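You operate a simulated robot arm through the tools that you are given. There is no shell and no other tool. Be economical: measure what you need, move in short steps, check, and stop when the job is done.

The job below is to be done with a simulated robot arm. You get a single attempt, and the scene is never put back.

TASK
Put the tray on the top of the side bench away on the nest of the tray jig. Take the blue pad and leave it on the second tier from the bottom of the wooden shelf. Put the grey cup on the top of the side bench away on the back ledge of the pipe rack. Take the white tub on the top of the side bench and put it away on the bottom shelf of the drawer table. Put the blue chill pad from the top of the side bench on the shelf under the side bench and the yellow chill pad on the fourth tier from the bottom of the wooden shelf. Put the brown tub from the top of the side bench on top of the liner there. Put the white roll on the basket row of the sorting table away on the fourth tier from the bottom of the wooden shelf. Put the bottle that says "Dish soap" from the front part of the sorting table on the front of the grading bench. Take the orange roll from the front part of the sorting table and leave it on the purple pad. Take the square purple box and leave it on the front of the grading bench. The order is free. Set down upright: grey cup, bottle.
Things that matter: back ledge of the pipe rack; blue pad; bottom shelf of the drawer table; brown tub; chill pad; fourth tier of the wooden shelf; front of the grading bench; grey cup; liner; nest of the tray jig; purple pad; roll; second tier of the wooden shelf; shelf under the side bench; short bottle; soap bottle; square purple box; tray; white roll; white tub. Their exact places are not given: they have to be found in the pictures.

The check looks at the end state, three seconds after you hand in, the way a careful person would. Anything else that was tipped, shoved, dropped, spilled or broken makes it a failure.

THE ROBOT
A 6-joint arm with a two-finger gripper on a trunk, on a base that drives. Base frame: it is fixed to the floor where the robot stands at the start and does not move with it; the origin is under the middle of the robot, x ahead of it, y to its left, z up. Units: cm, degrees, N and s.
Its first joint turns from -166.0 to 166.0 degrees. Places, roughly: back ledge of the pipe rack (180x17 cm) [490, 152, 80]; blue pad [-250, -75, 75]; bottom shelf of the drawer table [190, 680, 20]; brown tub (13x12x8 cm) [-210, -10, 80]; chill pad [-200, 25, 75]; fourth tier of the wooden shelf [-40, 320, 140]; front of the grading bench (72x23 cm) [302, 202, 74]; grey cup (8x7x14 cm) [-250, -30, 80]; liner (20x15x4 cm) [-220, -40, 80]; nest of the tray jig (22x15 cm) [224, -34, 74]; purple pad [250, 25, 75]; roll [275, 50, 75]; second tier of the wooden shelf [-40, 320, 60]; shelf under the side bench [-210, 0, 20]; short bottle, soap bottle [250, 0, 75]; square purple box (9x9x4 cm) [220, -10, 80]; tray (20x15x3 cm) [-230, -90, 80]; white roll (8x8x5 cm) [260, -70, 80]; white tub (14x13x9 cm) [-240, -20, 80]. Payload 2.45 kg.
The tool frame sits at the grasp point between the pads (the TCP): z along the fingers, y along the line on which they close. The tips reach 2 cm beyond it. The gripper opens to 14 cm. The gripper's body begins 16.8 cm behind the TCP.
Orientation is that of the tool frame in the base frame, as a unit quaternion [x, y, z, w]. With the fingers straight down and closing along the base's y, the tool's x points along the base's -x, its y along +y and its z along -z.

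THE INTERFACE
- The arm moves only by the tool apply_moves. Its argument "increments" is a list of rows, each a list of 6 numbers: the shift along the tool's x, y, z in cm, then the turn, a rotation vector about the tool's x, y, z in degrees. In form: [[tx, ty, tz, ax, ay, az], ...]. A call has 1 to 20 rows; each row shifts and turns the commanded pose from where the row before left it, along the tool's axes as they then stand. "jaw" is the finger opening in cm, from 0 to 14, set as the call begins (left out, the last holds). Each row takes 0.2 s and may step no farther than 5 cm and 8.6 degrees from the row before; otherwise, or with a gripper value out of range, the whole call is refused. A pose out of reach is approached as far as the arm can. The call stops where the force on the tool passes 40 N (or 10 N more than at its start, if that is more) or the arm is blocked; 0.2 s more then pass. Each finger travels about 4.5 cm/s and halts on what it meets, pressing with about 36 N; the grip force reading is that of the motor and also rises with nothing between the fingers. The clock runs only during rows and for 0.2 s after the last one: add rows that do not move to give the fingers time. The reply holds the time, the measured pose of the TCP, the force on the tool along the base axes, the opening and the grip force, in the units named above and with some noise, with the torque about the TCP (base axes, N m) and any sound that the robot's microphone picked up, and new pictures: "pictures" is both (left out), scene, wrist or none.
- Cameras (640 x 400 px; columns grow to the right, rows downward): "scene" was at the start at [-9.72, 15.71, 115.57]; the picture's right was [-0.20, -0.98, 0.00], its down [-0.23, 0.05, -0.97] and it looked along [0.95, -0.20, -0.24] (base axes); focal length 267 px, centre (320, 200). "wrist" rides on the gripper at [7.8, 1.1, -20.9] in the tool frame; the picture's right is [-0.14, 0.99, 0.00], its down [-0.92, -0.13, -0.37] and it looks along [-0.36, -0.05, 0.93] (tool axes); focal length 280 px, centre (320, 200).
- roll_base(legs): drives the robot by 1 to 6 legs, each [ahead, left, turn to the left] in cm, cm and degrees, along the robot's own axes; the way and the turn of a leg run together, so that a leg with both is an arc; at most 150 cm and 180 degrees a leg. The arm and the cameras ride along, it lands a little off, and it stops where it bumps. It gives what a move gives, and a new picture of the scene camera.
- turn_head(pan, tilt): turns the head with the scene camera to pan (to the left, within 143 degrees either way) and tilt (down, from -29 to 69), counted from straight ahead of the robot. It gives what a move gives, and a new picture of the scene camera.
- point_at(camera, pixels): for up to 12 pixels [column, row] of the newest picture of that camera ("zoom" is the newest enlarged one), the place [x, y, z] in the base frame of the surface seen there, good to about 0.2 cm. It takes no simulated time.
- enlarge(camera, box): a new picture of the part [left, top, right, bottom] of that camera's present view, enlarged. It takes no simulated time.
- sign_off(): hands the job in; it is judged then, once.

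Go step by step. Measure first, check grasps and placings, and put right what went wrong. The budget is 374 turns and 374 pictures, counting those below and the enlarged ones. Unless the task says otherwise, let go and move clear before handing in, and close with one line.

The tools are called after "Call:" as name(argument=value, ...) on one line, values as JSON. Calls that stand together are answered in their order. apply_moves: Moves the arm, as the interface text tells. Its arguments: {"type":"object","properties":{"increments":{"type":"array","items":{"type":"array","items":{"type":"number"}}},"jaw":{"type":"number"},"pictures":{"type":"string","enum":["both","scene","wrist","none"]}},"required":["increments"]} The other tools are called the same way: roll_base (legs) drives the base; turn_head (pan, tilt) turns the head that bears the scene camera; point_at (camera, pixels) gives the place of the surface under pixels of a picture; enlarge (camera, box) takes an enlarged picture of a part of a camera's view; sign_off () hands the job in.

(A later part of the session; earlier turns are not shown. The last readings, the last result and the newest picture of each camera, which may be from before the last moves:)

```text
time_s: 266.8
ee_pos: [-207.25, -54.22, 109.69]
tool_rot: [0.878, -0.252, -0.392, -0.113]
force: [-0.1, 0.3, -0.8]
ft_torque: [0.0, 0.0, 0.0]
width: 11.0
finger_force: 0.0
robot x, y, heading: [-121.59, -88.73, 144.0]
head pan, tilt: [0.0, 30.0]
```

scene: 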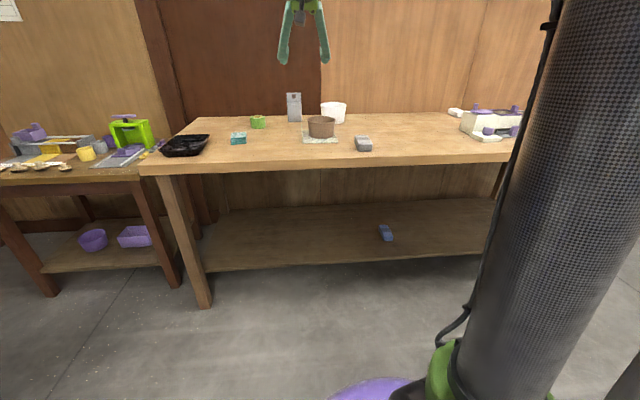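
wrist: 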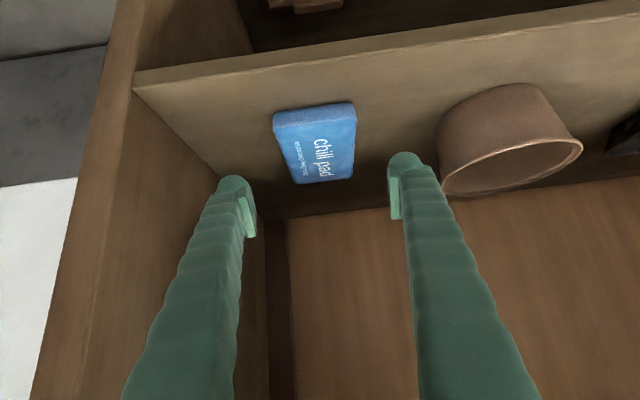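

Adjust: turn +2, right 20, forward 33 to bring the gripper near the white tub.

Call:
roll_base(legs=[[0, 0, 2], [0, -20, 0], [33, 0, 0]])

Call:
apply_moves(increments=[[0, 0, 0, 0, 0, 0]], jaw=8, pictures="wrist")

```text
time_s: 270.5
ee_pos: [-223.73, -23.53, 109.72]
tool_rot: [0.883, -0.234, -0.394, -0.105]
force: [0.4, 0.3, -0.6]
ft_torque: [0.0, 0.01, 0.02]
width: 10.99
finger_force: 0.0
robot x, y, heading: [-136.46, -54.59, 146.4]
head pan, tilt: [0.0, 30.0]
```

scene: 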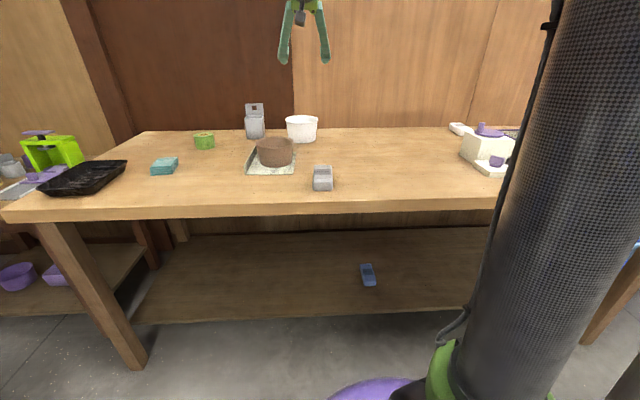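

```text
time_s: 270.9
ee_pos: [-223.76, -23.7, 109.76]
tool_rot: [0.882, -0.234, -0.394, -0.105]
force: [0.9, -0.2, 0.3]
ft_torque: [0.0, 0.02, -0.01]
width: 7.98
finger_force: 0.1
robot x, y, heading: [-137.06, -55.03, 146.5]
head pan, tilt: [0.0, 30.0]
```

wrist: 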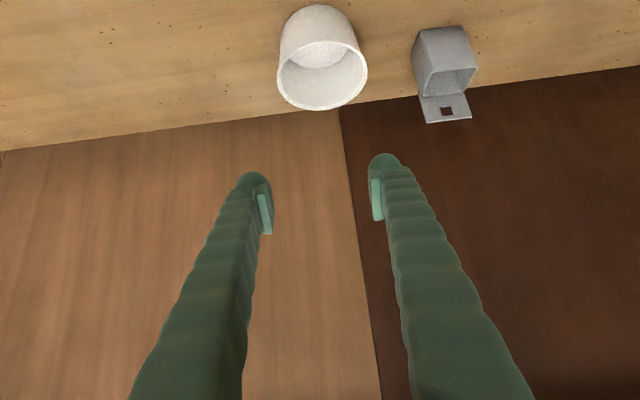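

Measure the tub's rim.

Call:
point_at(camera="wrist", pixels=[[280, 75], [365, 75], [322, 108], [322, 38], [322, 55], [279, 62], [367, 62]])

```text
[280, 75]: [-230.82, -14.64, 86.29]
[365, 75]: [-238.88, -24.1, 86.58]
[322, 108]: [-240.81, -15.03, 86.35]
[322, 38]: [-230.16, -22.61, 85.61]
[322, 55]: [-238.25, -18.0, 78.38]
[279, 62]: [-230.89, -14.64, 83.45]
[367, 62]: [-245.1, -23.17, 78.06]
```

Tub centre (-235.3,-19.0), rim z≈87. I'll straddle its right wall: forward 12.3, right 4.6, then descend partially.

Call:
apply_moves(increments=[[-2.74, -1.53, 3.05, 0, 0, 0], [-2.74, -1.53, 3.05, 0, 0, 0], [-2.74, -1.54, 3.05, 0, 0, 0], [3.5, 0, 3.15, 0, 0, 0], [3.5, 0, 3.15, 0, 0, 0], [3.5, 0, 3.15, 0, 0, 0]], pictures="wrist")

```text
time_s: 272.3
ee_pos: [-232.4, -13.49, 95.54]
tool_rot: [0.883, -0.234, -0.394, -0.105]
force: [0.2, -0.7, 0.0]
ft_torque: [0.03, 0.04, 0.03]
width: 7.97
finger_force: 0.1
robot x, y, heading: [-136.77, -54.72, 146.2]
head pan, tilt: [0.0, 30.0]
```

wrist: 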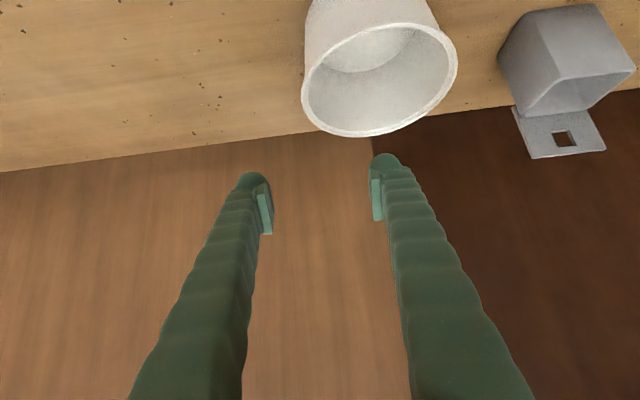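

Right finger lines up with the tub's interior. Descend 5 more and look.

Call:
apply_moves(increments=[[1.9, 0, 1.7, 0, 0, 0], [1.9, 0, 1.7, 0, 0, 0]], pictures="wrist")

```text
time_s: 272.9
ee_pos: [-232.16, -13.55, 90.55]
tool_rot: [0.883, -0.234, -0.394, -0.105]
force: [-0.8, -0.2, 0.2]
ft_torque: [0.03, 0.01, 0.0]
width: 8.02
finger_force: 0.1
robot x, y, heading: [-136.8, -54.73, 146.2]
head pan, tilt: [0.0, 30.0]
```

wrist: 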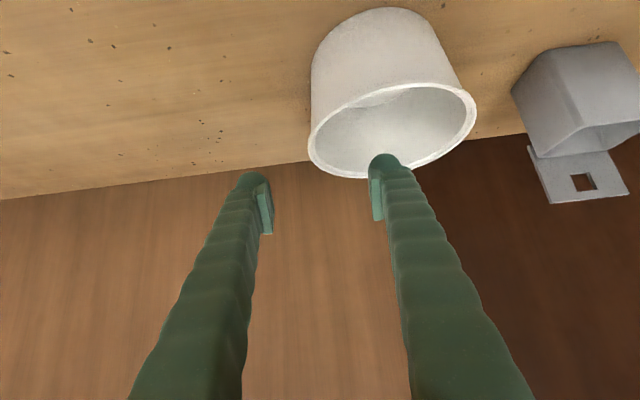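

Continue down 4.4 cm; finger enters the tub.

Call:
apply_moves(increments=[[1.7, 0, 1.5, 0, 0, 0], [1.6, 0, 1.43, 0, 0, 0]], pictures="wrist")

```text
time_s: 273.5
ee_pos: [-232.3, -13.51, 86.01]
tool_rot: [0.883, -0.234, -0.394, -0.105]
force: [0.5, 0.4, -0.2]
ft_torque: [0.02, 0.03, 0.03]
width: 7.96
finger_force: 0.1
robot x, y, heading: [-137.0, -54.42, 146.4]
head pan, tilt: [0.0, 30.0]
```

wrist: 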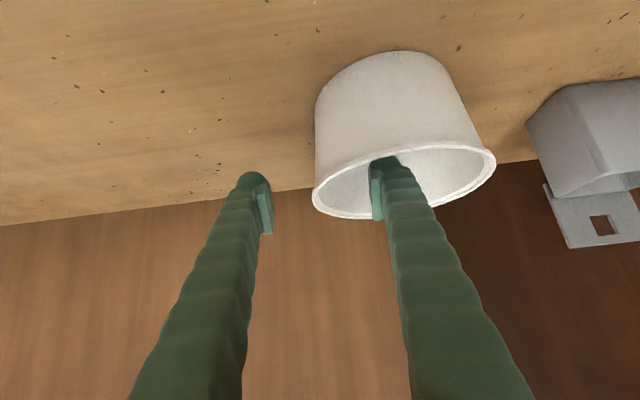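

Finger inside. Close on the wall.

Call:
apply_moves(increments=[[0, 0, 0, 0, 0, 0], [0, 0, 0, 0, 0, 0], [0, 0, 0, 0, 0, 0], [0, 0, 0, 0, 0, 0], [0, 0, 0, 0, 0, 0], [0, 0, 0, 0, 0, 0]], jaw=0, pictures="wrist")

```text
time_s: 274.9
ee_pos: [-232.32, -13.53, 86.07]
tool_rot: [0.883, -0.234, -0.394, -0.105]
force: [1.1, -0.7, 0.5]
ft_torque: [-0.1, 0.03, 0.03]
width: 0.77
finger_force: 35.5
robot x, y, heading: [-136.41, -54.58, 146.1]
head pan, tilt: [0.0, 30.0]
```

wrist: 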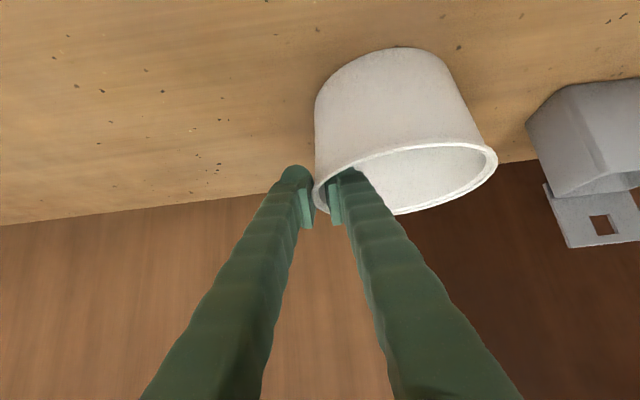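

Gripped at 0.77 cm wall. Lift and check.

Call:
apply_moves(increments=[[-1.5, 0, -1.35, 0, 0, 0], [-3, 0, -2.7, 0, 0, 0], [-3, 0, -2.7, 0, 0, 0], [-3, 0, -2.7, 0, 0, 0], [-3, 0, -2.7, 0, 0, 0], [-3, 0, -2.7, 0, 0, 0]])

```text
time_s: 276.3
ee_pos: [-232.15, -13.66, 108.41]
tool_rot: [0.883, -0.234, -0.394, -0.105]
force: [0.0, 0.8, -1.3]
ft_torque: [-0.01, -0.01, 0.0]
width: 0.73
finger_force: 35.1
robot x, y, heading: [-136.74, -54.29, 146.1]
head pan, tilt: [0.0, 30.0]
```

scene: 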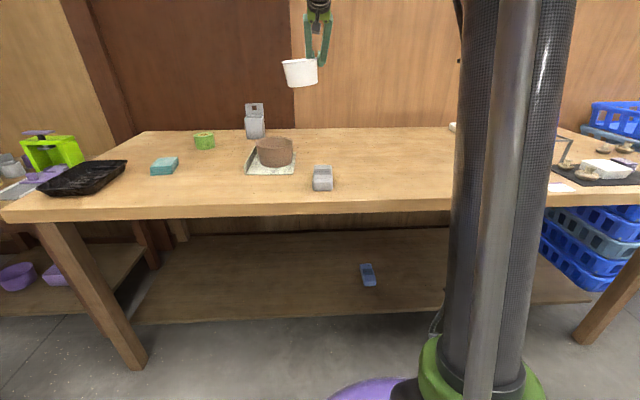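
wrist: 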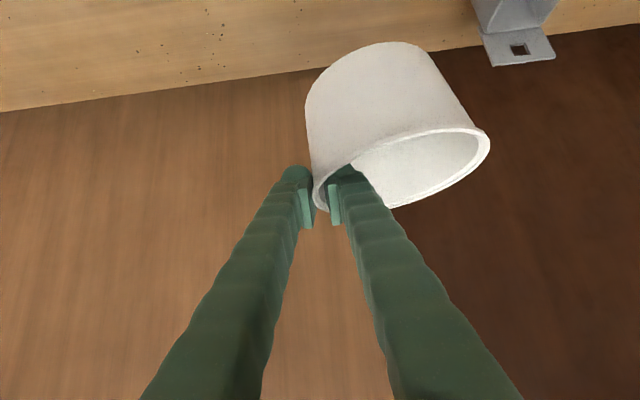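

Tub held, slightly tipped. Retract 25 cm, back off to ~92 cm and head right toward the drawer table in stages.

Call:
apply_moves(increments=[[3.3, 0, -3.7, 0, 0, 0], [3.3, 0, -3.7, 0, 0, 0], [3.3, 0, -3.7, 0, 0, 0], [3.3, 0, -3.7, 0, 0, 0], [3.3, 0, -3.7, 0, 0, 0]], pictures="none")

Call:
roll_base(legs=[[-55, 0, 3.4], [0, -150, 0], [0, -150, 0]])

```text
time_s: 277.5
ee_pos: [-210.57, -25.49, 108.59]
tool_rot: [0.882, -0.235, -0.394, -0.106]
force: [-0.1, -0.7, -1.2]
ft_torque: [0.0, -0.11, 0.02]
width: 0.71
finger_force: 35.1
robot x, y, heading: [-136.88, -54.82, 146.4]
head pan, tilt: [0.0, 30.0]
```

```text
time_s: 294.4
ee_pos: [-17.04, 193.09, 108.65]
tool_rot: [0.887, -0.216, -0.396, -0.097]
force: [0.1, -0.2, -0.8]
ft_torque: [0.03, -0.01, 0.05]
width: 0.69
finger_force: 35.3
robot x, y, heading: [57.46, 167.19, 148.4]
head pan, tilt: [0.0, 30.0]
```

scene: 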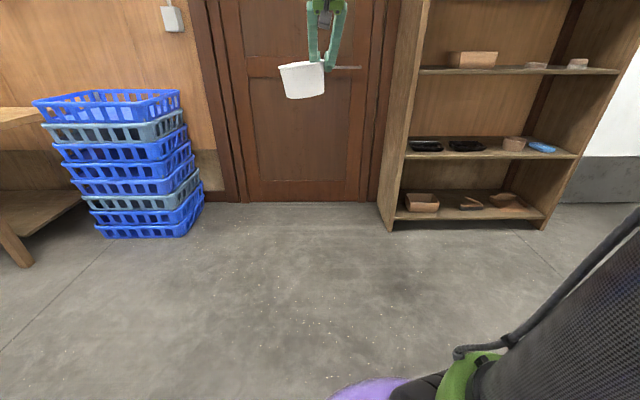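

Blue pad is visible on tier 2. Continue right 300 cm, closing toward the wall a bit; look right too.

Call:
roll_base(legs=[[15, 0, 1.2], [0, -150, 0], [0, -130, 0]])

Call:
turn_head(pan=-45, tilt=25)

```text
time_s: 309.1
ee_pos: [115.02, 444.73, 108.5]
tool_rot: [0.887, -0.218, -0.396, -0.097]
force: [-0.5, -0.2, -1.3]
ft_torque: [0.05, 0.0, -0.02]
width: 0.64
finger_force: 35.0
robot x, y, heading: [189.92, 418.21, 148.4]
head pan, tilt: [0.0, 30.0]
```

scene: 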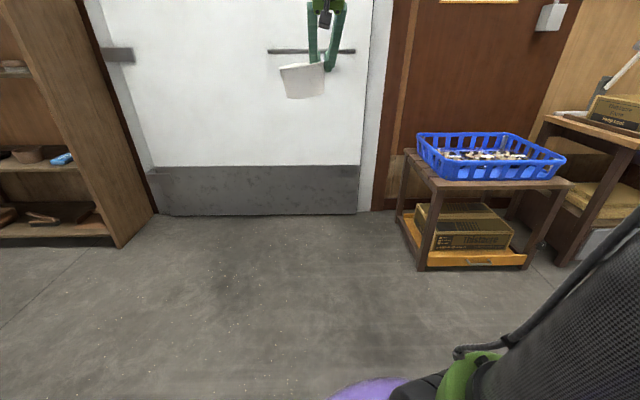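

```text
time_s: 310.2
ee_pos: [115.08, 444.78, 108.53]
tool_rot: [0.886, -0.219, -0.396, -0.099]
force: [-0.3, -0.3, -1.2]
ft_torque: [0.07, -0.03, 0.02]
width: 0.66
finger_force: 34.9
robot x, y, heading: [189.89, 418.25, 148.0]
head pan, tilt: [-45.0, 25.0]
```

scene: 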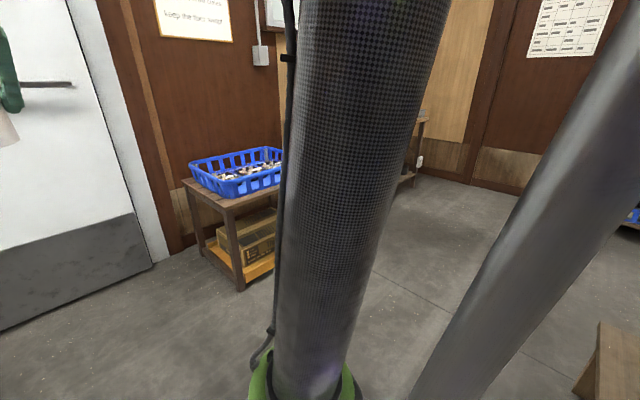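

Check the box obstacle's position on the right.

Call:
point_at(camera="scene", pixels=[[580, 385], [600, 330], [520, 300], [400, 260], [405, 185], [228, 285], [575, 395]])

Call:
turn_head(pan=-85, tilt=25)

```text
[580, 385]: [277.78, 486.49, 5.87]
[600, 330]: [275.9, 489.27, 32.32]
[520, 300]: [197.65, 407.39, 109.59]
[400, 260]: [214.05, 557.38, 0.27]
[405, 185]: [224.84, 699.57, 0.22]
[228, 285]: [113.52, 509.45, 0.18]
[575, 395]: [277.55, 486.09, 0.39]
```

```text
time_s: 311.2
ee_pos: [115.1, 444.9, 108.65]
tool_rot: [0.887, -0.219, -0.396, -0.098]
force: [0.3, 0.2, -2.3]
ft_torque: [0.05, 0.0, 0.05]
width: 0.65
finger_force: 34.2
robot x, y, heading: [189.71, 418.23, 148.2]
head pan, tilt: [-85.0, 25.0]
```

scene: 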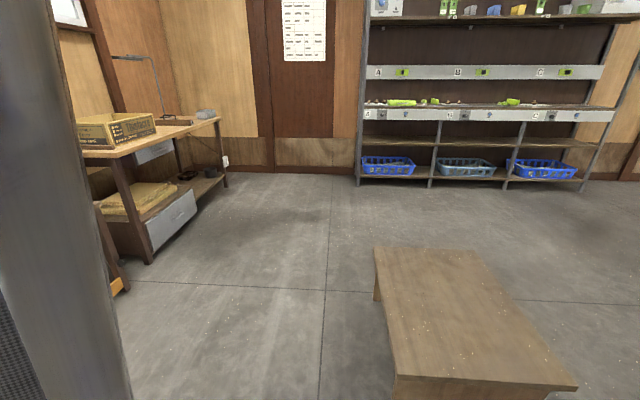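

Box edge at D=133; pass at D≈85. Continue right.

Call:
roll_base(legs=[[6, 0, 1.5], [0, -125, 0], [0, -110, 0]])

Call:
turn_head(pan=0, tilt=25)

```text
time_s: 323.2
ee_pos: [234.1, 645.18, 108.61]
tool_rot: [0.885, -0.224, -0.395, -0.1]
force: [0.3, -0.1, -0.8]
ft_torque: [-0.02, -0.03, -0.02]
width: 0.65
finger_force: 34.3
robot x, y, heading: [307.94, 617.83, 147.2]
head pan, tilt: [-85.0, 25.0]
```

scene: 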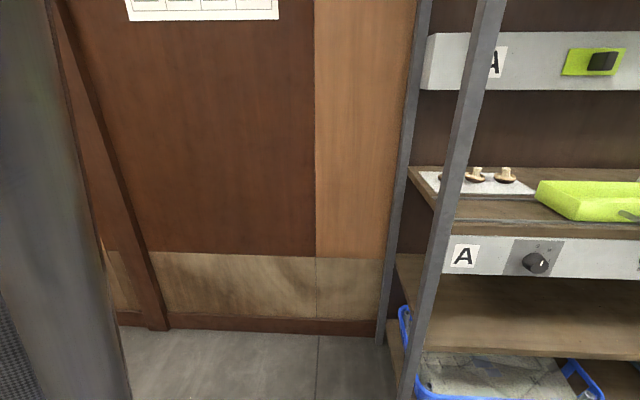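

```text
time_s: 324.8
ee_pos: [234.09, 645.24, 108.57]
tool_rot: [0.886, -0.224, -0.395, -0.1]
force: [0.5, 0.1, -0.5]
ft_torque: [0.04, 0.02, 0.02]
width: 0.64
finger_force: 34.2
robot x, y, heading: [308.41, 617.51, 147.4]
head pan, tilt: [0.0, 25.0]
```

scene: 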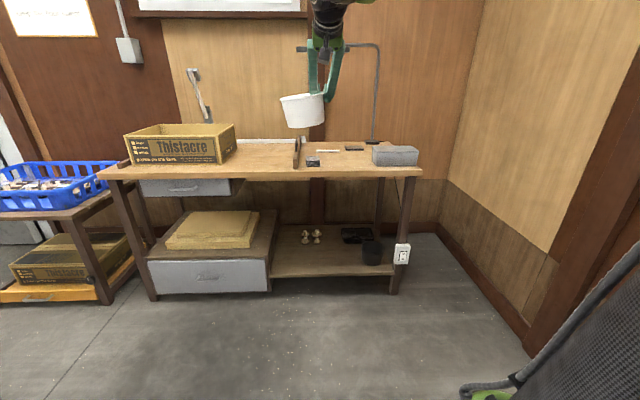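

The bottom shelf's open part spans cols 270–390; free area near (310,262). Measure.

Call:
enlarge(camera="scene", box=[240, 150, 440, 300])

Call:
point_at(camera="scene", pixels=[[275, 272], [330, 272], [360, 270], [270, 250], [308, 243], [345, 242], [362, 262], [280, 172], [280, 178], [330, 178], [392, 292], [330, 225]])

```text
2.67 times, centred on (340, 225) of scene
```

zoom: 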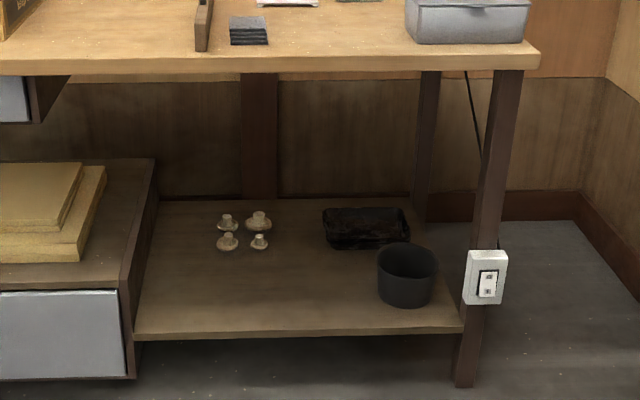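

```text
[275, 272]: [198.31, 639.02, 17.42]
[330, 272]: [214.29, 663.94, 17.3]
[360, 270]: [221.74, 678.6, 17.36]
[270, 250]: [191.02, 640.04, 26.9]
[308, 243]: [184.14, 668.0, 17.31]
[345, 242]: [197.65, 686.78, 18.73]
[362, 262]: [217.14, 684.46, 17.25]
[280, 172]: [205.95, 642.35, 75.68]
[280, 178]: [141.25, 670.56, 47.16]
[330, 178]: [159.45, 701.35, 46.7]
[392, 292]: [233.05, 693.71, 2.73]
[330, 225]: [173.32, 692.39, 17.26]
```

Target for tub: on shelf z 17.3, TCP (205.2,670.4). Back off 36, then extend and lower the arm in front of the table.

Call:
roll_base(legs=[[0, 0, -2.0], [-37, 0, 0]])

Call:
apply_moves(increments=[[-3.08, 0, 3.42, 0, 0, 0], [-3.08, 0, 3.42, 0, 0, 0], [-3.08, 0, 3.42, 0, 0, 0], [-3.08, 0, 3.42, 0, 0, 0], [-3.08, 0, 3.42, 0, 0, 0], [3.6, 0, 3.24, 0, 0, 0], [3.6, 0, 3.24, 0, 0, 0], [3.6, 0, 3.24, 0, 0, 0], [3.6, 0, 3.24, 0, 0, 0], [3.6, 0, 3.24, 0, 0, 0], [3.6, 0, 3.24, 0, 0, 0], [3.6, 0, 3.24, 0, 0, 0]])

```text
time_s: 327.6
ee_pos: [266.62, 626.25, 108.55]
tool_rot: [0.881, -0.241, -0.393, -0.108]
force: [0.1, 0.1, -0.8]
ft_torque: [0.07, -0.02, 0.02]
width: 0.64
finger_force: 34.8
robot x, y, heading: [339.9, 596.18, 145.2]
head pan, tilt: [0.0, 25.0]
```

scene: 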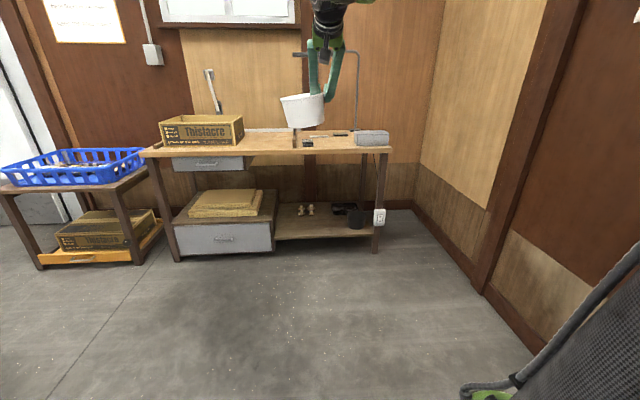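

```text
time_s: 330.2
ee_pos: [246.56, 638.3, 74.38]
tool_rot: [0.881, -0.241, -0.392, -0.108]
force: [-0.2, 0.5, -0.6]
ft_torque: [0.03, 0.0, -0.01]
width: 0.63
finger_force: 34.5
robot x, y, heading: [339.82, 595.93, 145.2]
head pan, tilt: [0.0, 25.0]
```

scene: 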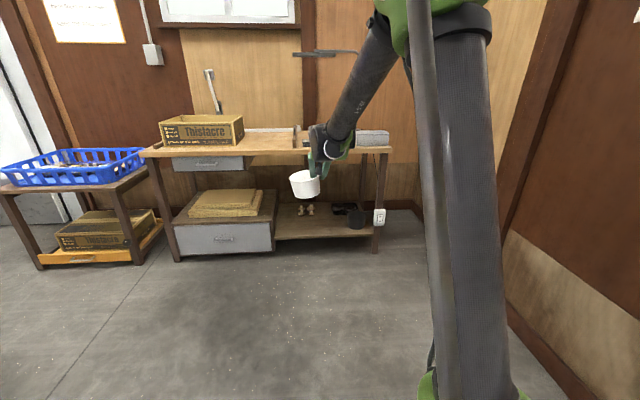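
wrist: 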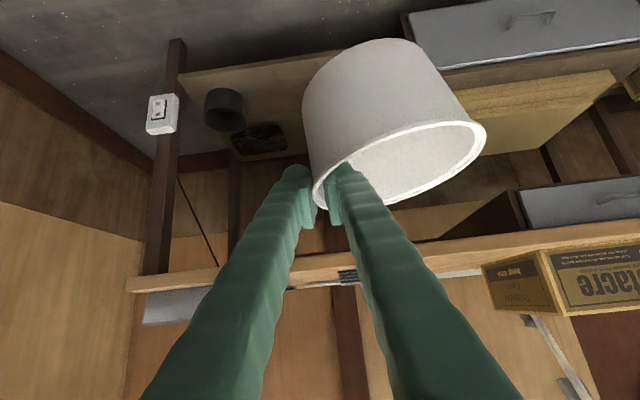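

Continue lowering to z≈34.

Call:
apply_moves(increments=[[3.6, 0, 3.24, 0, 0, 0], [3.6, 0, 3.24, 0, 0, 0], [3.6, 0, 3.24, 0, 0, 0], [3.6, 0, 3.24, 0, 0, 0], [3.6, 0, 3.24, 0, 0, 0], [3.6, 0, 3.24, 0, 0, 0], [3.6, 0, 3.24, 0, 0, 0], [3.6, 0, 3.24, 0, 0, 0]])

```text
time_s: 332.0
ee_pos: [246.79, 638.07, 35.74]
tool_rot: [0.881, -0.241, -0.393, -0.108]
force: [0.1, -0.2, -0.2]
ft_torque: [0.01, -0.02, -0.02]
width: 0.59
finger_force: 34.1
robot x, y, heading: [340.07, 595.95, 145.4]
head pan, tilt: [0.0, 25.0]
```

scene: 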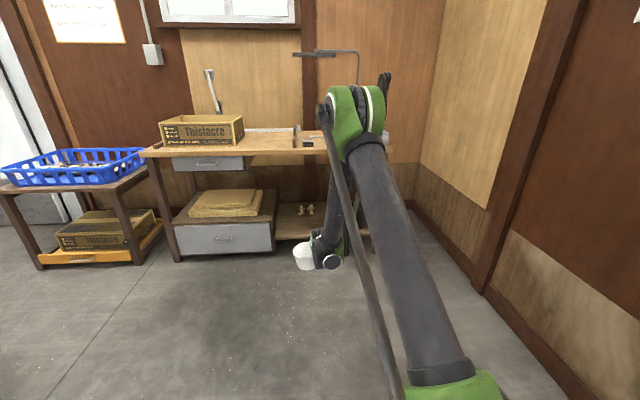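
wrist: 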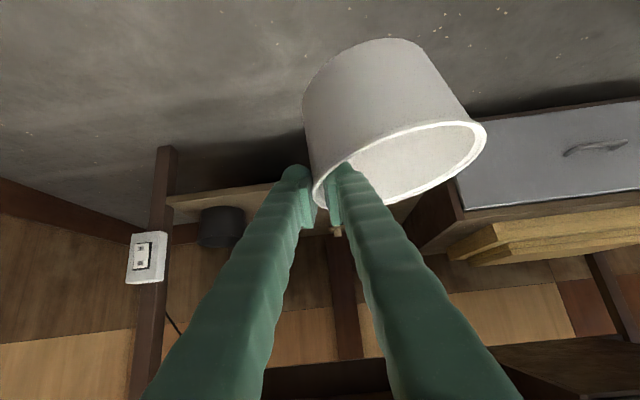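

Drive forward 45 with 2.5 right, then check.

Call:
roll_base(legs=[[45, -2.5, 0]])

Call:
apply_moves(increments=[[0, 0, 0, 0, 0, 0]], pictures="wrist")

```text
time_s: 334.7
ee_pos: [211.65, 666.89, 35.75]
tool_rot: [0.88, -0.245, -0.392, -0.109]
force: [-0.2, 0.1, -1.3]
ft_torque: [0.05, -0.02, 0.0]
width: 0.6
finger_force: 34.4
robot x, y, heading: [304.38, 624.22, 145.0]
head pan, tilt: [0.0, 25.0]
```

scene: 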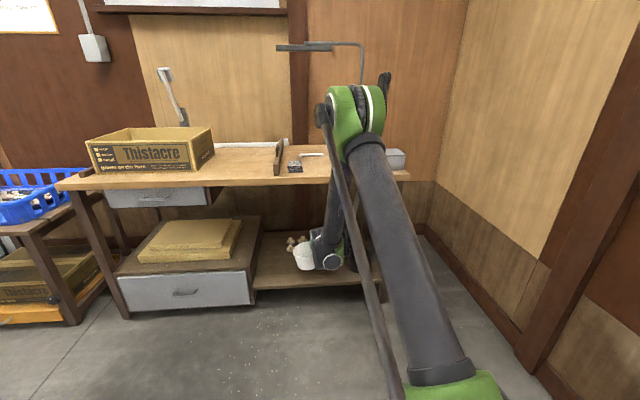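

```text
time_s: 335.1
ee_pos: [211.77, 666.8, 35.85]
tool_rot: [0.88, -0.245, -0.392, -0.11]
force: [0.7, 0.7, -1.5]
ft_torque: [0.02, -0.03, 0.01]
width: 0.63
finger_force: 35.1
robot x, y, heading: [304.29, 623.76, 144.8]
head pan, tilt: [0.0, 25.0]
```

wrist: 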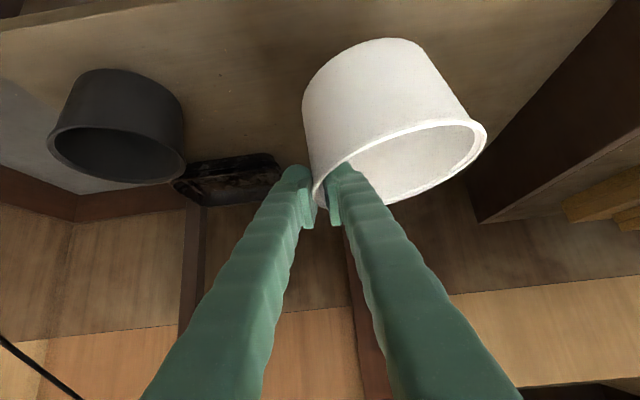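

Extend 8 cm forward and lower to just above the shelf.

Call:
apply_moves(increments=[[-2.68, 0, 2.97, 0, 0, 0], [-2.68, 0, 2.97, 0, 0, 0], [2.6, 0, 2.34, 0, 0, 0], [2.6, 0, 2.34, 0, 0, 0]])

```text
time_s: 336.1
ee_pos: [204.94, 670.87, 28.8]
tool_rot: [0.88, -0.245, -0.393, -0.11]
force: [0.1, -0.7, -0.3]
ft_torque: [0.04, -0.01, -0.02]
width: 0.59
finger_force: 34.6
robot x, y, heading: [304.33, 624.02, 144.8]
head pan, tilt: [0.0, 25.0]
```

scene: 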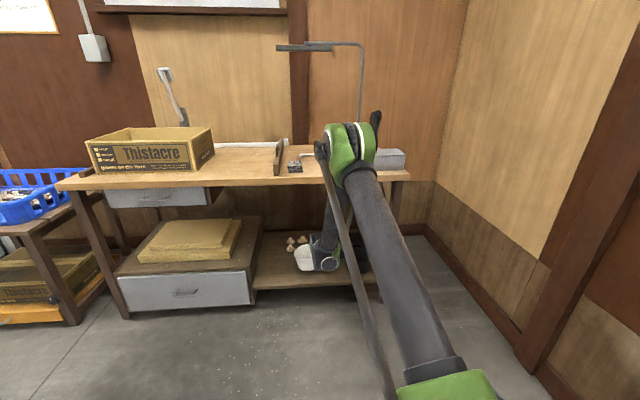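
wrist: 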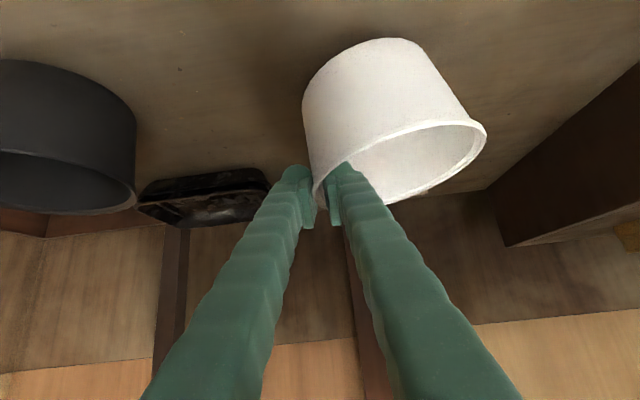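

The tub is rolled ~7° about the forward axis; rotate the tool to level it.

Call:
apply_moves(increments=[[0, 0, 0, -4.7, 0, 5.2]])

Call:
enlarge(camera="scene", box=[260, 210, 380, 285])

```text
time_s: 336.5
ee_pos: [204.86, 670.87, 28.84]
tool_rot: [0.872, -0.268, -0.407, -0.055]
force: [0.1, 0.0, -0.6]
ft_torque: [0.07, -0.03, -0.05]
width: 0.62
finger_force: 34.5
robot x, y, heading: [304.15, 623.94, 145.1]
head pan, tilt: [0.0, 25.0]
```

scene: 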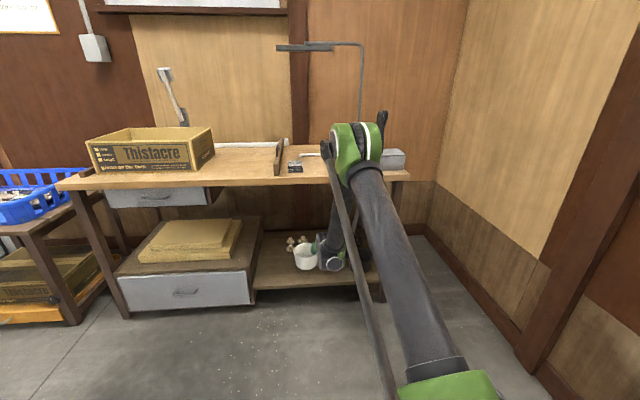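
wrist: 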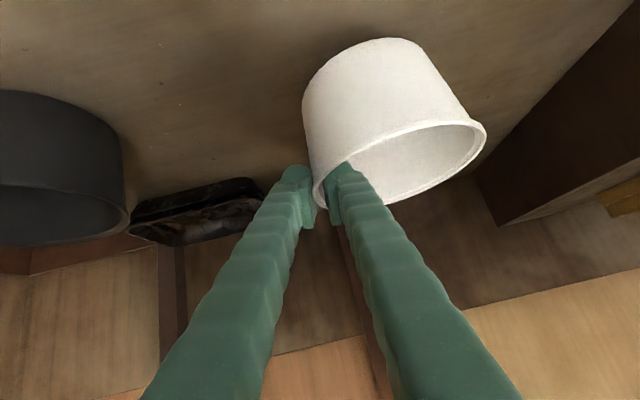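

```text
5.33 times, centred on (320, 248) of scene
```

zoom: 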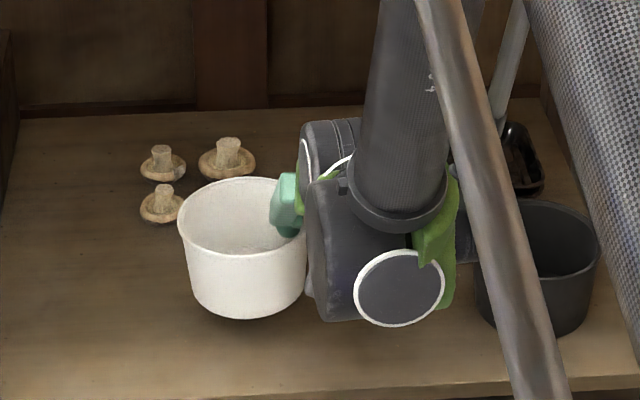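

Tub is level now. Lower 3 cm then gently.

Call:
apply_moves(increments=[[2.1, -0.35, 1.9, 0, 0, 0], [0.3, -0.05, 0.27, 0, 0, 0], [0.15, -0.025, 0.13, 0, 0, 0]], pictures="none")

```text
time_s: 337.3
ee_pos: [204.9, 671.14, 25.35]
tool_rot: [0.872, -0.269, -0.406, -0.056]
force: [1.0, 1.3, 4.6]
ft_torque: [-0.13, 0.34, -0.07]
width: 0.61
finger_force: 34.4
robot x, y, heading: [303.88, 623.68, 145.0]
head pan, tilt: [0.0, 25.0]
```

Contact. Open to 5 cm and withdraw along the tool axis.

Call:
apply_moves(increments=[[0, 0, 0, 0, 0, 0], [0, 0, 0, 0, 0, 0], [0, 0, 0, 0, 0, 0], [0, 0, 0, 0, 0, 0]], jaw=4.5, pictures="wrist")

```text
time_s: 338.3
ee_pos: [204.79, 670.94, 25.22]
tool_rot: [0.871, -0.269, -0.406, -0.056]
force: [0.3, -0.1, -0.3]
ft_torque: [0.02, 0.0, 0.01]
width: 4.5
finger_force: 0.1
robot x, y, heading: [304.31, 624.06, 144.8]
head pan, tilt: [0.0, 25.0]
```

wrist: 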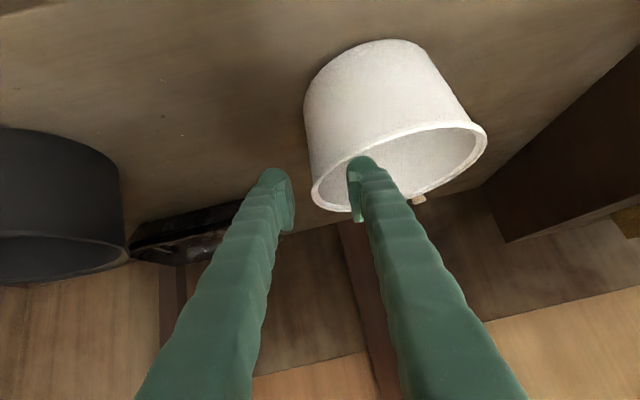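

Released cleanly. Rise vertically 7 cm, then back the base out.

Call:
apply_moves(increments=[[-1.5, 0.24, -1.33, 0, 0, 0], [-1.85, 0.3, -1.66, 0, 0, 0], [-1.85, 0.3, -1.66, 0, 0, 0]], pictures="wrist")

Call:
roll_base(legs=[[-50, 0, 0]])

Call:
enlarge(camera="scene", box=[250, 170, 410, 270])

```text
time_s: 339.1
ee_pos: [204.86, 670.93, 32.55]
tool_rot: [0.871, -0.268, -0.407, -0.056]
force: [1.0, 0.1, 0.0]
ft_torque: [-0.03, -0.01, -0.01]
width: 4.49
finger_force: 0.0
robot x, y, heading: [303.9, 624.1, 144.8]
head pan, tilt: [0.0, 25.0]
```

wrist: 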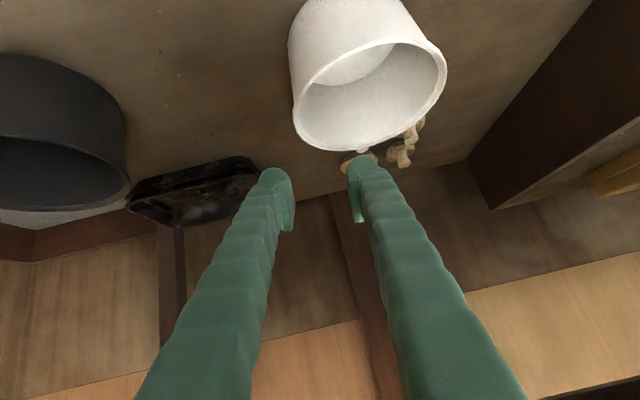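

```text
time_s: 342.1
ee_pos: [247.26, 642.61, 32.49]
tool_rot: [0.869, -0.276, -0.406, -0.06]
force: [-0.2, 0.1, 1.3]
ft_torque: [0.02, 0.02, 0.01]
width: 4.47
finger_force: 0.1
robot x, y, heading: [345.74, 594.06, 144.0]
head pan, tilt: [0.0, 25.0]
```

scene: 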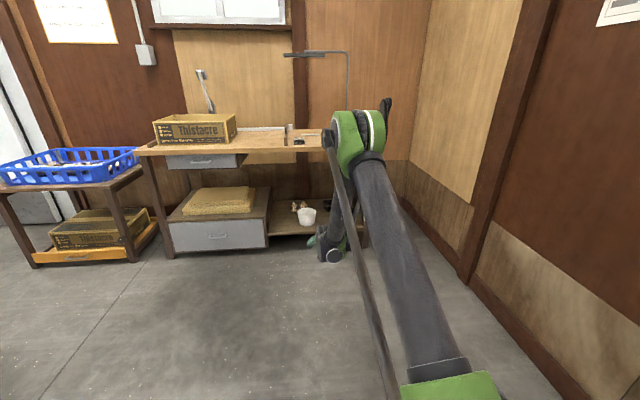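

```text
4.00 times, centred on (330, 220) of scene
```

zoom: 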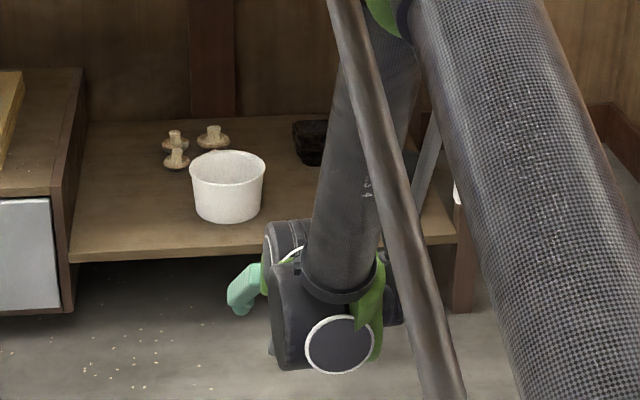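

White tub is on the bottom shelf. Raise the arm, undo roll, retract and straighten the tool.

Call:
apply_moves(increments=[[0, 0, 0, 4.7, 0, -5.2], [-3.64, 0, -3.28, 0, 0, 0], [-3.64, 0, -3.28, 0, 0, 0], [-3.64, 0, -3.28, 0, 0, 0], [-3.64, 0, -3.28, 0, 0, 0], [-3.64, 0, -3.28, 0, 0, 0], [-3.64, 0, -3.28, 0, 0, 0], [-3.64, 0, -3.28, 0, 0, 0], [-3.64, 0, -3.28, 0, 0, 0], [-3.64, 0, -3.28, 0, 0, 0], [-3.64, 0, -3.28, 0, 0, 0], [-3.64, 0, -3.28, 0, 0, 0], [-3.64, 0, -3.28, 0, 0, 0], [-3.64, 0, -3.28, 0, 0, 0], [-3.64, 0, -3.28, 0, 0, 0], [-3.64, 0, -3.28, 0, 0, 0]], pictures="none")

Call:
apply_moves(increments=[[3.3, 0, -3.7, 0, 0, 0], [3.3, 0, -3.7, 0, 0, 0], [3.3, 0, -3.7, 0, 0, 0], [3.3, 0, -3.7, 0, 0, 0], [3.3, 0, -3.7, 0, 0, 0], [3.3, 0, -3.7, 0, 0, 0], [3.3, 0, -3.7, 0, 0, 0], [0, 0, 0, 0, 8, 0], [0, 0, 0, 0, 8, 0], [0, 0, 0, 0, 8, 0], [0, 0, 0, 0, 8, 0], [0, 0, 0, 0, 8, 0], [0, 0, 0, 0, 8, 0]], pictures="none")

Call:
roll_base(legs=[[0, 0, 95.5]])

Call:
turn_head(pan=0, tilt=15)

```text
time_s: 345.5
ee_pos: [247.42, 642.57, 105.44]
tool_rot: [0.878, -0.251, -0.392, -0.112]
force: [0.3, 0.2, 0.2]
ft_torque: [0.0, -0.02, -0.01]
width: 4.5
finger_force: 0.2
robot x, y, heading: [345.77, 593.82, 143.6]
head pan, tilt: [0.0, 25.0]
```

```text
time_s: 348.3
ee_pos: [276.65, 623.91, 106.17]
tool_rot: [0.961, -0.276, -0.001, -0.001]
force: [1.7, -0.2, -0.4]
ft_torque: [0.04, 0.11, -0.03]
width: 4.49
finger_force: 0.0
robot x, y, heading: [345.55, 593.52, 144.0]
head pan, tilt: [0.0, 25.0]
```

```text
time_s: 352.9
ee_pos: [326.5, 521.3, 106.16]
tool_rot: [0.837, 0.548, -0.001, 0.0]
force: [0.4, -0.4, 0.6]
ft_torque: [-0.01, 0.0, 0.04]
width: 4.51
finger_force: 0.0
robot x, y, heading: [345.88, 594.0, -117.6]
head pan, tilt: [0.0, 25.0]
```

scene: 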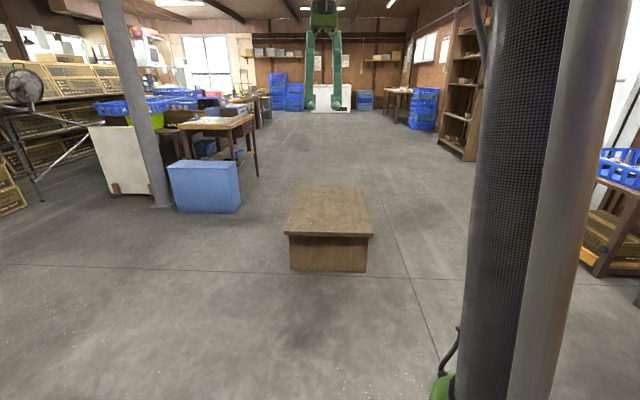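

```text
time_s: 353.6
ee_pos: [326.39, 521.09, 106.15]
tool_rot: [0.837, 0.547, -0.001, 0.0]
force: [0.2, -0.5, -0.1]
ft_torque: [-0.01, 0.04, 0.0]
width: 4.5
finger_force: 0.1
robot x, y, heading: [345.85, 593.81, -117.8]
head pan, tilt: [0.0, 15.0]
```

scene: 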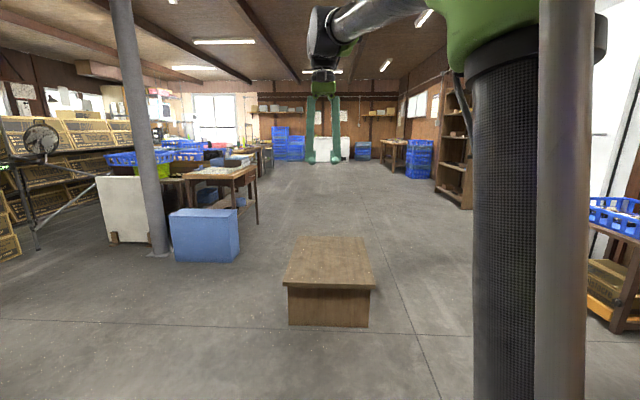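

Good overview. Measure the table fronts along the left of the corridor.

Call:
point_at(camera="scene", pixels=[[205, 262], [238, 255], [290, 320], [368, 325], [258, 222], [258, 172], [183, 175], [272, 178], [240, 215], [303, 160], [410, 175], [372, 285]])

Call:
enlarge(camera="scene", box=[80, 110, 320, 260])

```text
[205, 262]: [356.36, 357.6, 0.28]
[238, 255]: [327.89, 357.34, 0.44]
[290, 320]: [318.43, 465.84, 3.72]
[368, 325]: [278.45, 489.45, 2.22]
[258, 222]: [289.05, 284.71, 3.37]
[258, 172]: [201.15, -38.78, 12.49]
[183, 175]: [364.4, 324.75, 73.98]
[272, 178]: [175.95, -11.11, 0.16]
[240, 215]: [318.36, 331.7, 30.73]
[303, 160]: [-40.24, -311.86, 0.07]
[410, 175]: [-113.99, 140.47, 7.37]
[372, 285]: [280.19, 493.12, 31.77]
```

```text
2.67 times, centred on (200, 185) of scene
```

zoom: 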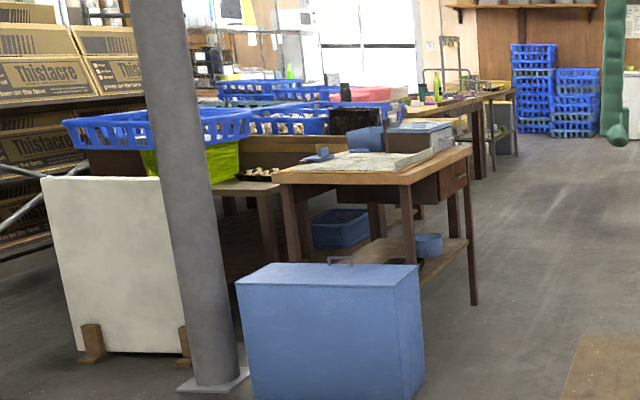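

Drive: strafe right past the box, then forward down the corridor.

Call:
roll_base(legs=[[0, -68, -2.5], [150, 0, 0], [150, 0, 0], [100, 0, 0]])

Call:
turn_head(pan=50, tilt=15)

```text
time_s: 376.2
ee_pos: [55.75, 212.81, 106.11]
tool_rot: [0.847, 0.532, -0.001, -0.001]
force: [0.4, 0.0, 0.0]
ft_torque: [-0.01, 0.04, 0.0]
width: 4.5
finger_force: 0.1
robot x, y, heading: [77.96, 284.78, -119.4]
head pan, tilt: [0.0, 15.0]
```

scene: 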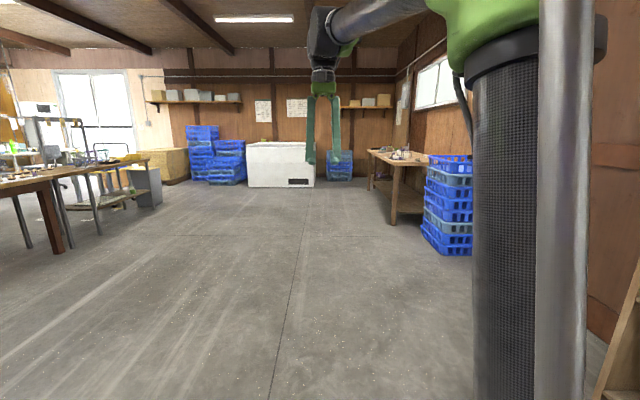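

```text
time_s: 377.4
ee_pos: [55.69, 212.95, 105.97]
tool_rot: [0.847, 0.532, -0.001, 0.0]
force: [-1.6, -0.8, -0.1]
ft_torque: [-0.03, -0.02, 0.02]
width: 4.5
finger_force: 0.0
robot x, y, heading: [77.77, 285.14, -119.8]
head pan, tilt: [50.0, 15.0]
```

scene: 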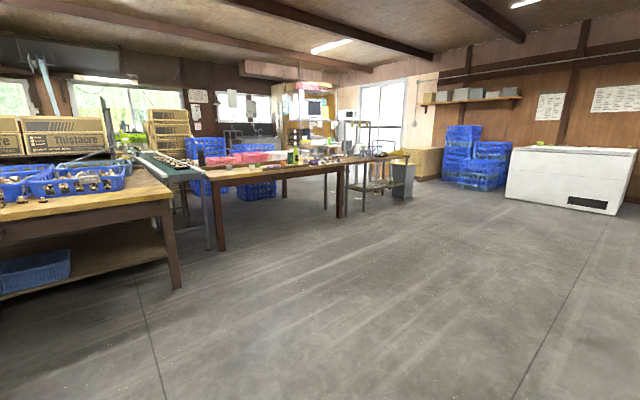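

Measure sorting table and grading bench front edges.

Call:
point_at(camera="scene", pixels=[[210, 178], [270, 170], [330, 163], [10, 215], [100, 200], [165, 190], [185, 182], [380, 158], [405, 155], [150, 178], [221, 248], [325, 208]])

Call:
enlarge(camera="scene", box=[180, 130, 420, 230])

```text
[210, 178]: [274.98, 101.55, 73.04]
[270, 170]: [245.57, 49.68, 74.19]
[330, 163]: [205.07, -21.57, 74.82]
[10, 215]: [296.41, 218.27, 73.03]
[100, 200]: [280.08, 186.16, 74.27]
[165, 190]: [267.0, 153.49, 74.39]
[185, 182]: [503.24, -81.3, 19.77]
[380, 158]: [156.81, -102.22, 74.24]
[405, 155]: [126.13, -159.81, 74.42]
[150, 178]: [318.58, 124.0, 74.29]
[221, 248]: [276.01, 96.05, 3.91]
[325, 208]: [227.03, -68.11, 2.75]
```

```text
2.67 times, centred on (300, 180) of scene
```

zoom: 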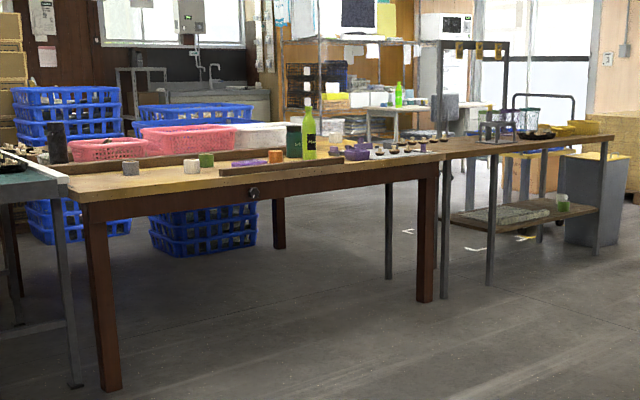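

Tables face the corridor at heading ≈-30.5°. Turn to face them and drive up near the sorting table.

Call:
roll_base(legs=[[0, 0, 89], [0, -90, 0], [0, -90, 0], [140, 0, 0], [50, 0, 0]])

Call:
turn_head(pan=0, tilt=25)

```text
time_s: 399.3
ee_pos: [220.12, 7.32, 106.09]
tool_rot: [0.236, 0.972, -0.001, 0.001]
force: [-0.3, -0.3, 0.2]
ft_torque: [0.03, 0.02, -0.01]
width: 4.49
finger_force: 0.1
robot x, y, heading: [148.42, 31.37, -31.3]
head pan, tilt: [50.0, 15.0]
```

scene: 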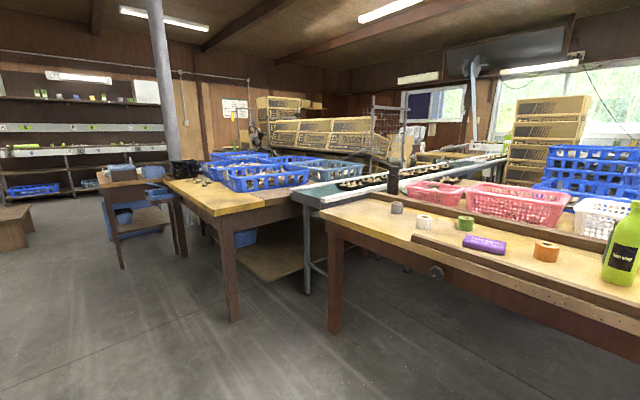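

```text
time_s: 400.5
ee_pos: [220.07, 7.42, 106.09]
tool_rot: [0.236, 0.972, -0.001, 0.001]
force: [0.2, 0.0, -0.5]
ft_torque: [0.01, 0.02, 0.04]
width: 4.47
finger_force: 0.0
robot x, y, heading: [148.74, 31.47, -31.3]
head pan, tilt: [0.0, 25.0]
```

scene: 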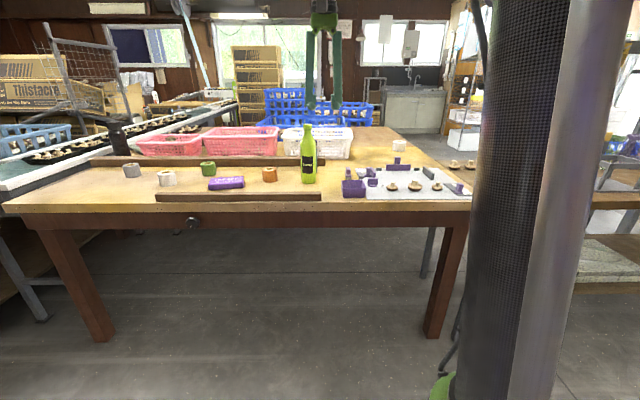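

Call:
enlarge(camera="scene", box=[110, 110, 330, 220])

Call:
enlarge(camera="scene", box=[280, 110, 490, 215])

Call:
point_at(camera="scene", pixels=[[308, 160], [308, 182], [269, 174], [225, 183], [209, 168], [166, 178], [132, 170], [399, 146], [354, 188], [400, 175], [330, 192], [240, 196]])

```text
2.91 times, centred on (220, 165) of scene
```

zoom: 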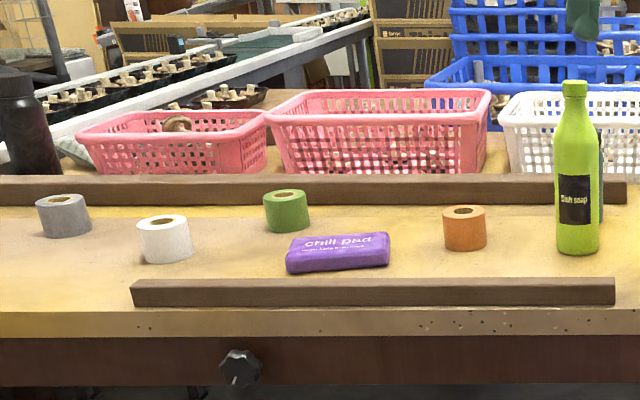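

```text
3.05 times, centred on (385, 162) of scene
```

zoom: 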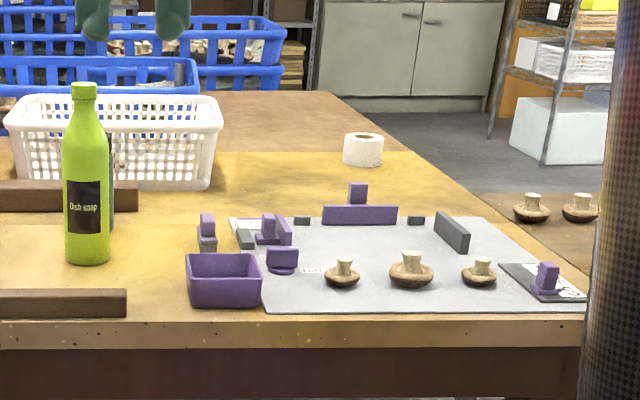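

```text
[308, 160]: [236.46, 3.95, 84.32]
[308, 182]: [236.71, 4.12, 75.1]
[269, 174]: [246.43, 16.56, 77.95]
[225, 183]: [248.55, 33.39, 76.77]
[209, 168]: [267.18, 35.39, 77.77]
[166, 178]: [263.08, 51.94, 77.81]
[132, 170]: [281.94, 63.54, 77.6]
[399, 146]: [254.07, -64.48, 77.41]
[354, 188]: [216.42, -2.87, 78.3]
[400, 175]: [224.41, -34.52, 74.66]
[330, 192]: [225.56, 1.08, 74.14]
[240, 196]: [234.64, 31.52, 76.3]
```

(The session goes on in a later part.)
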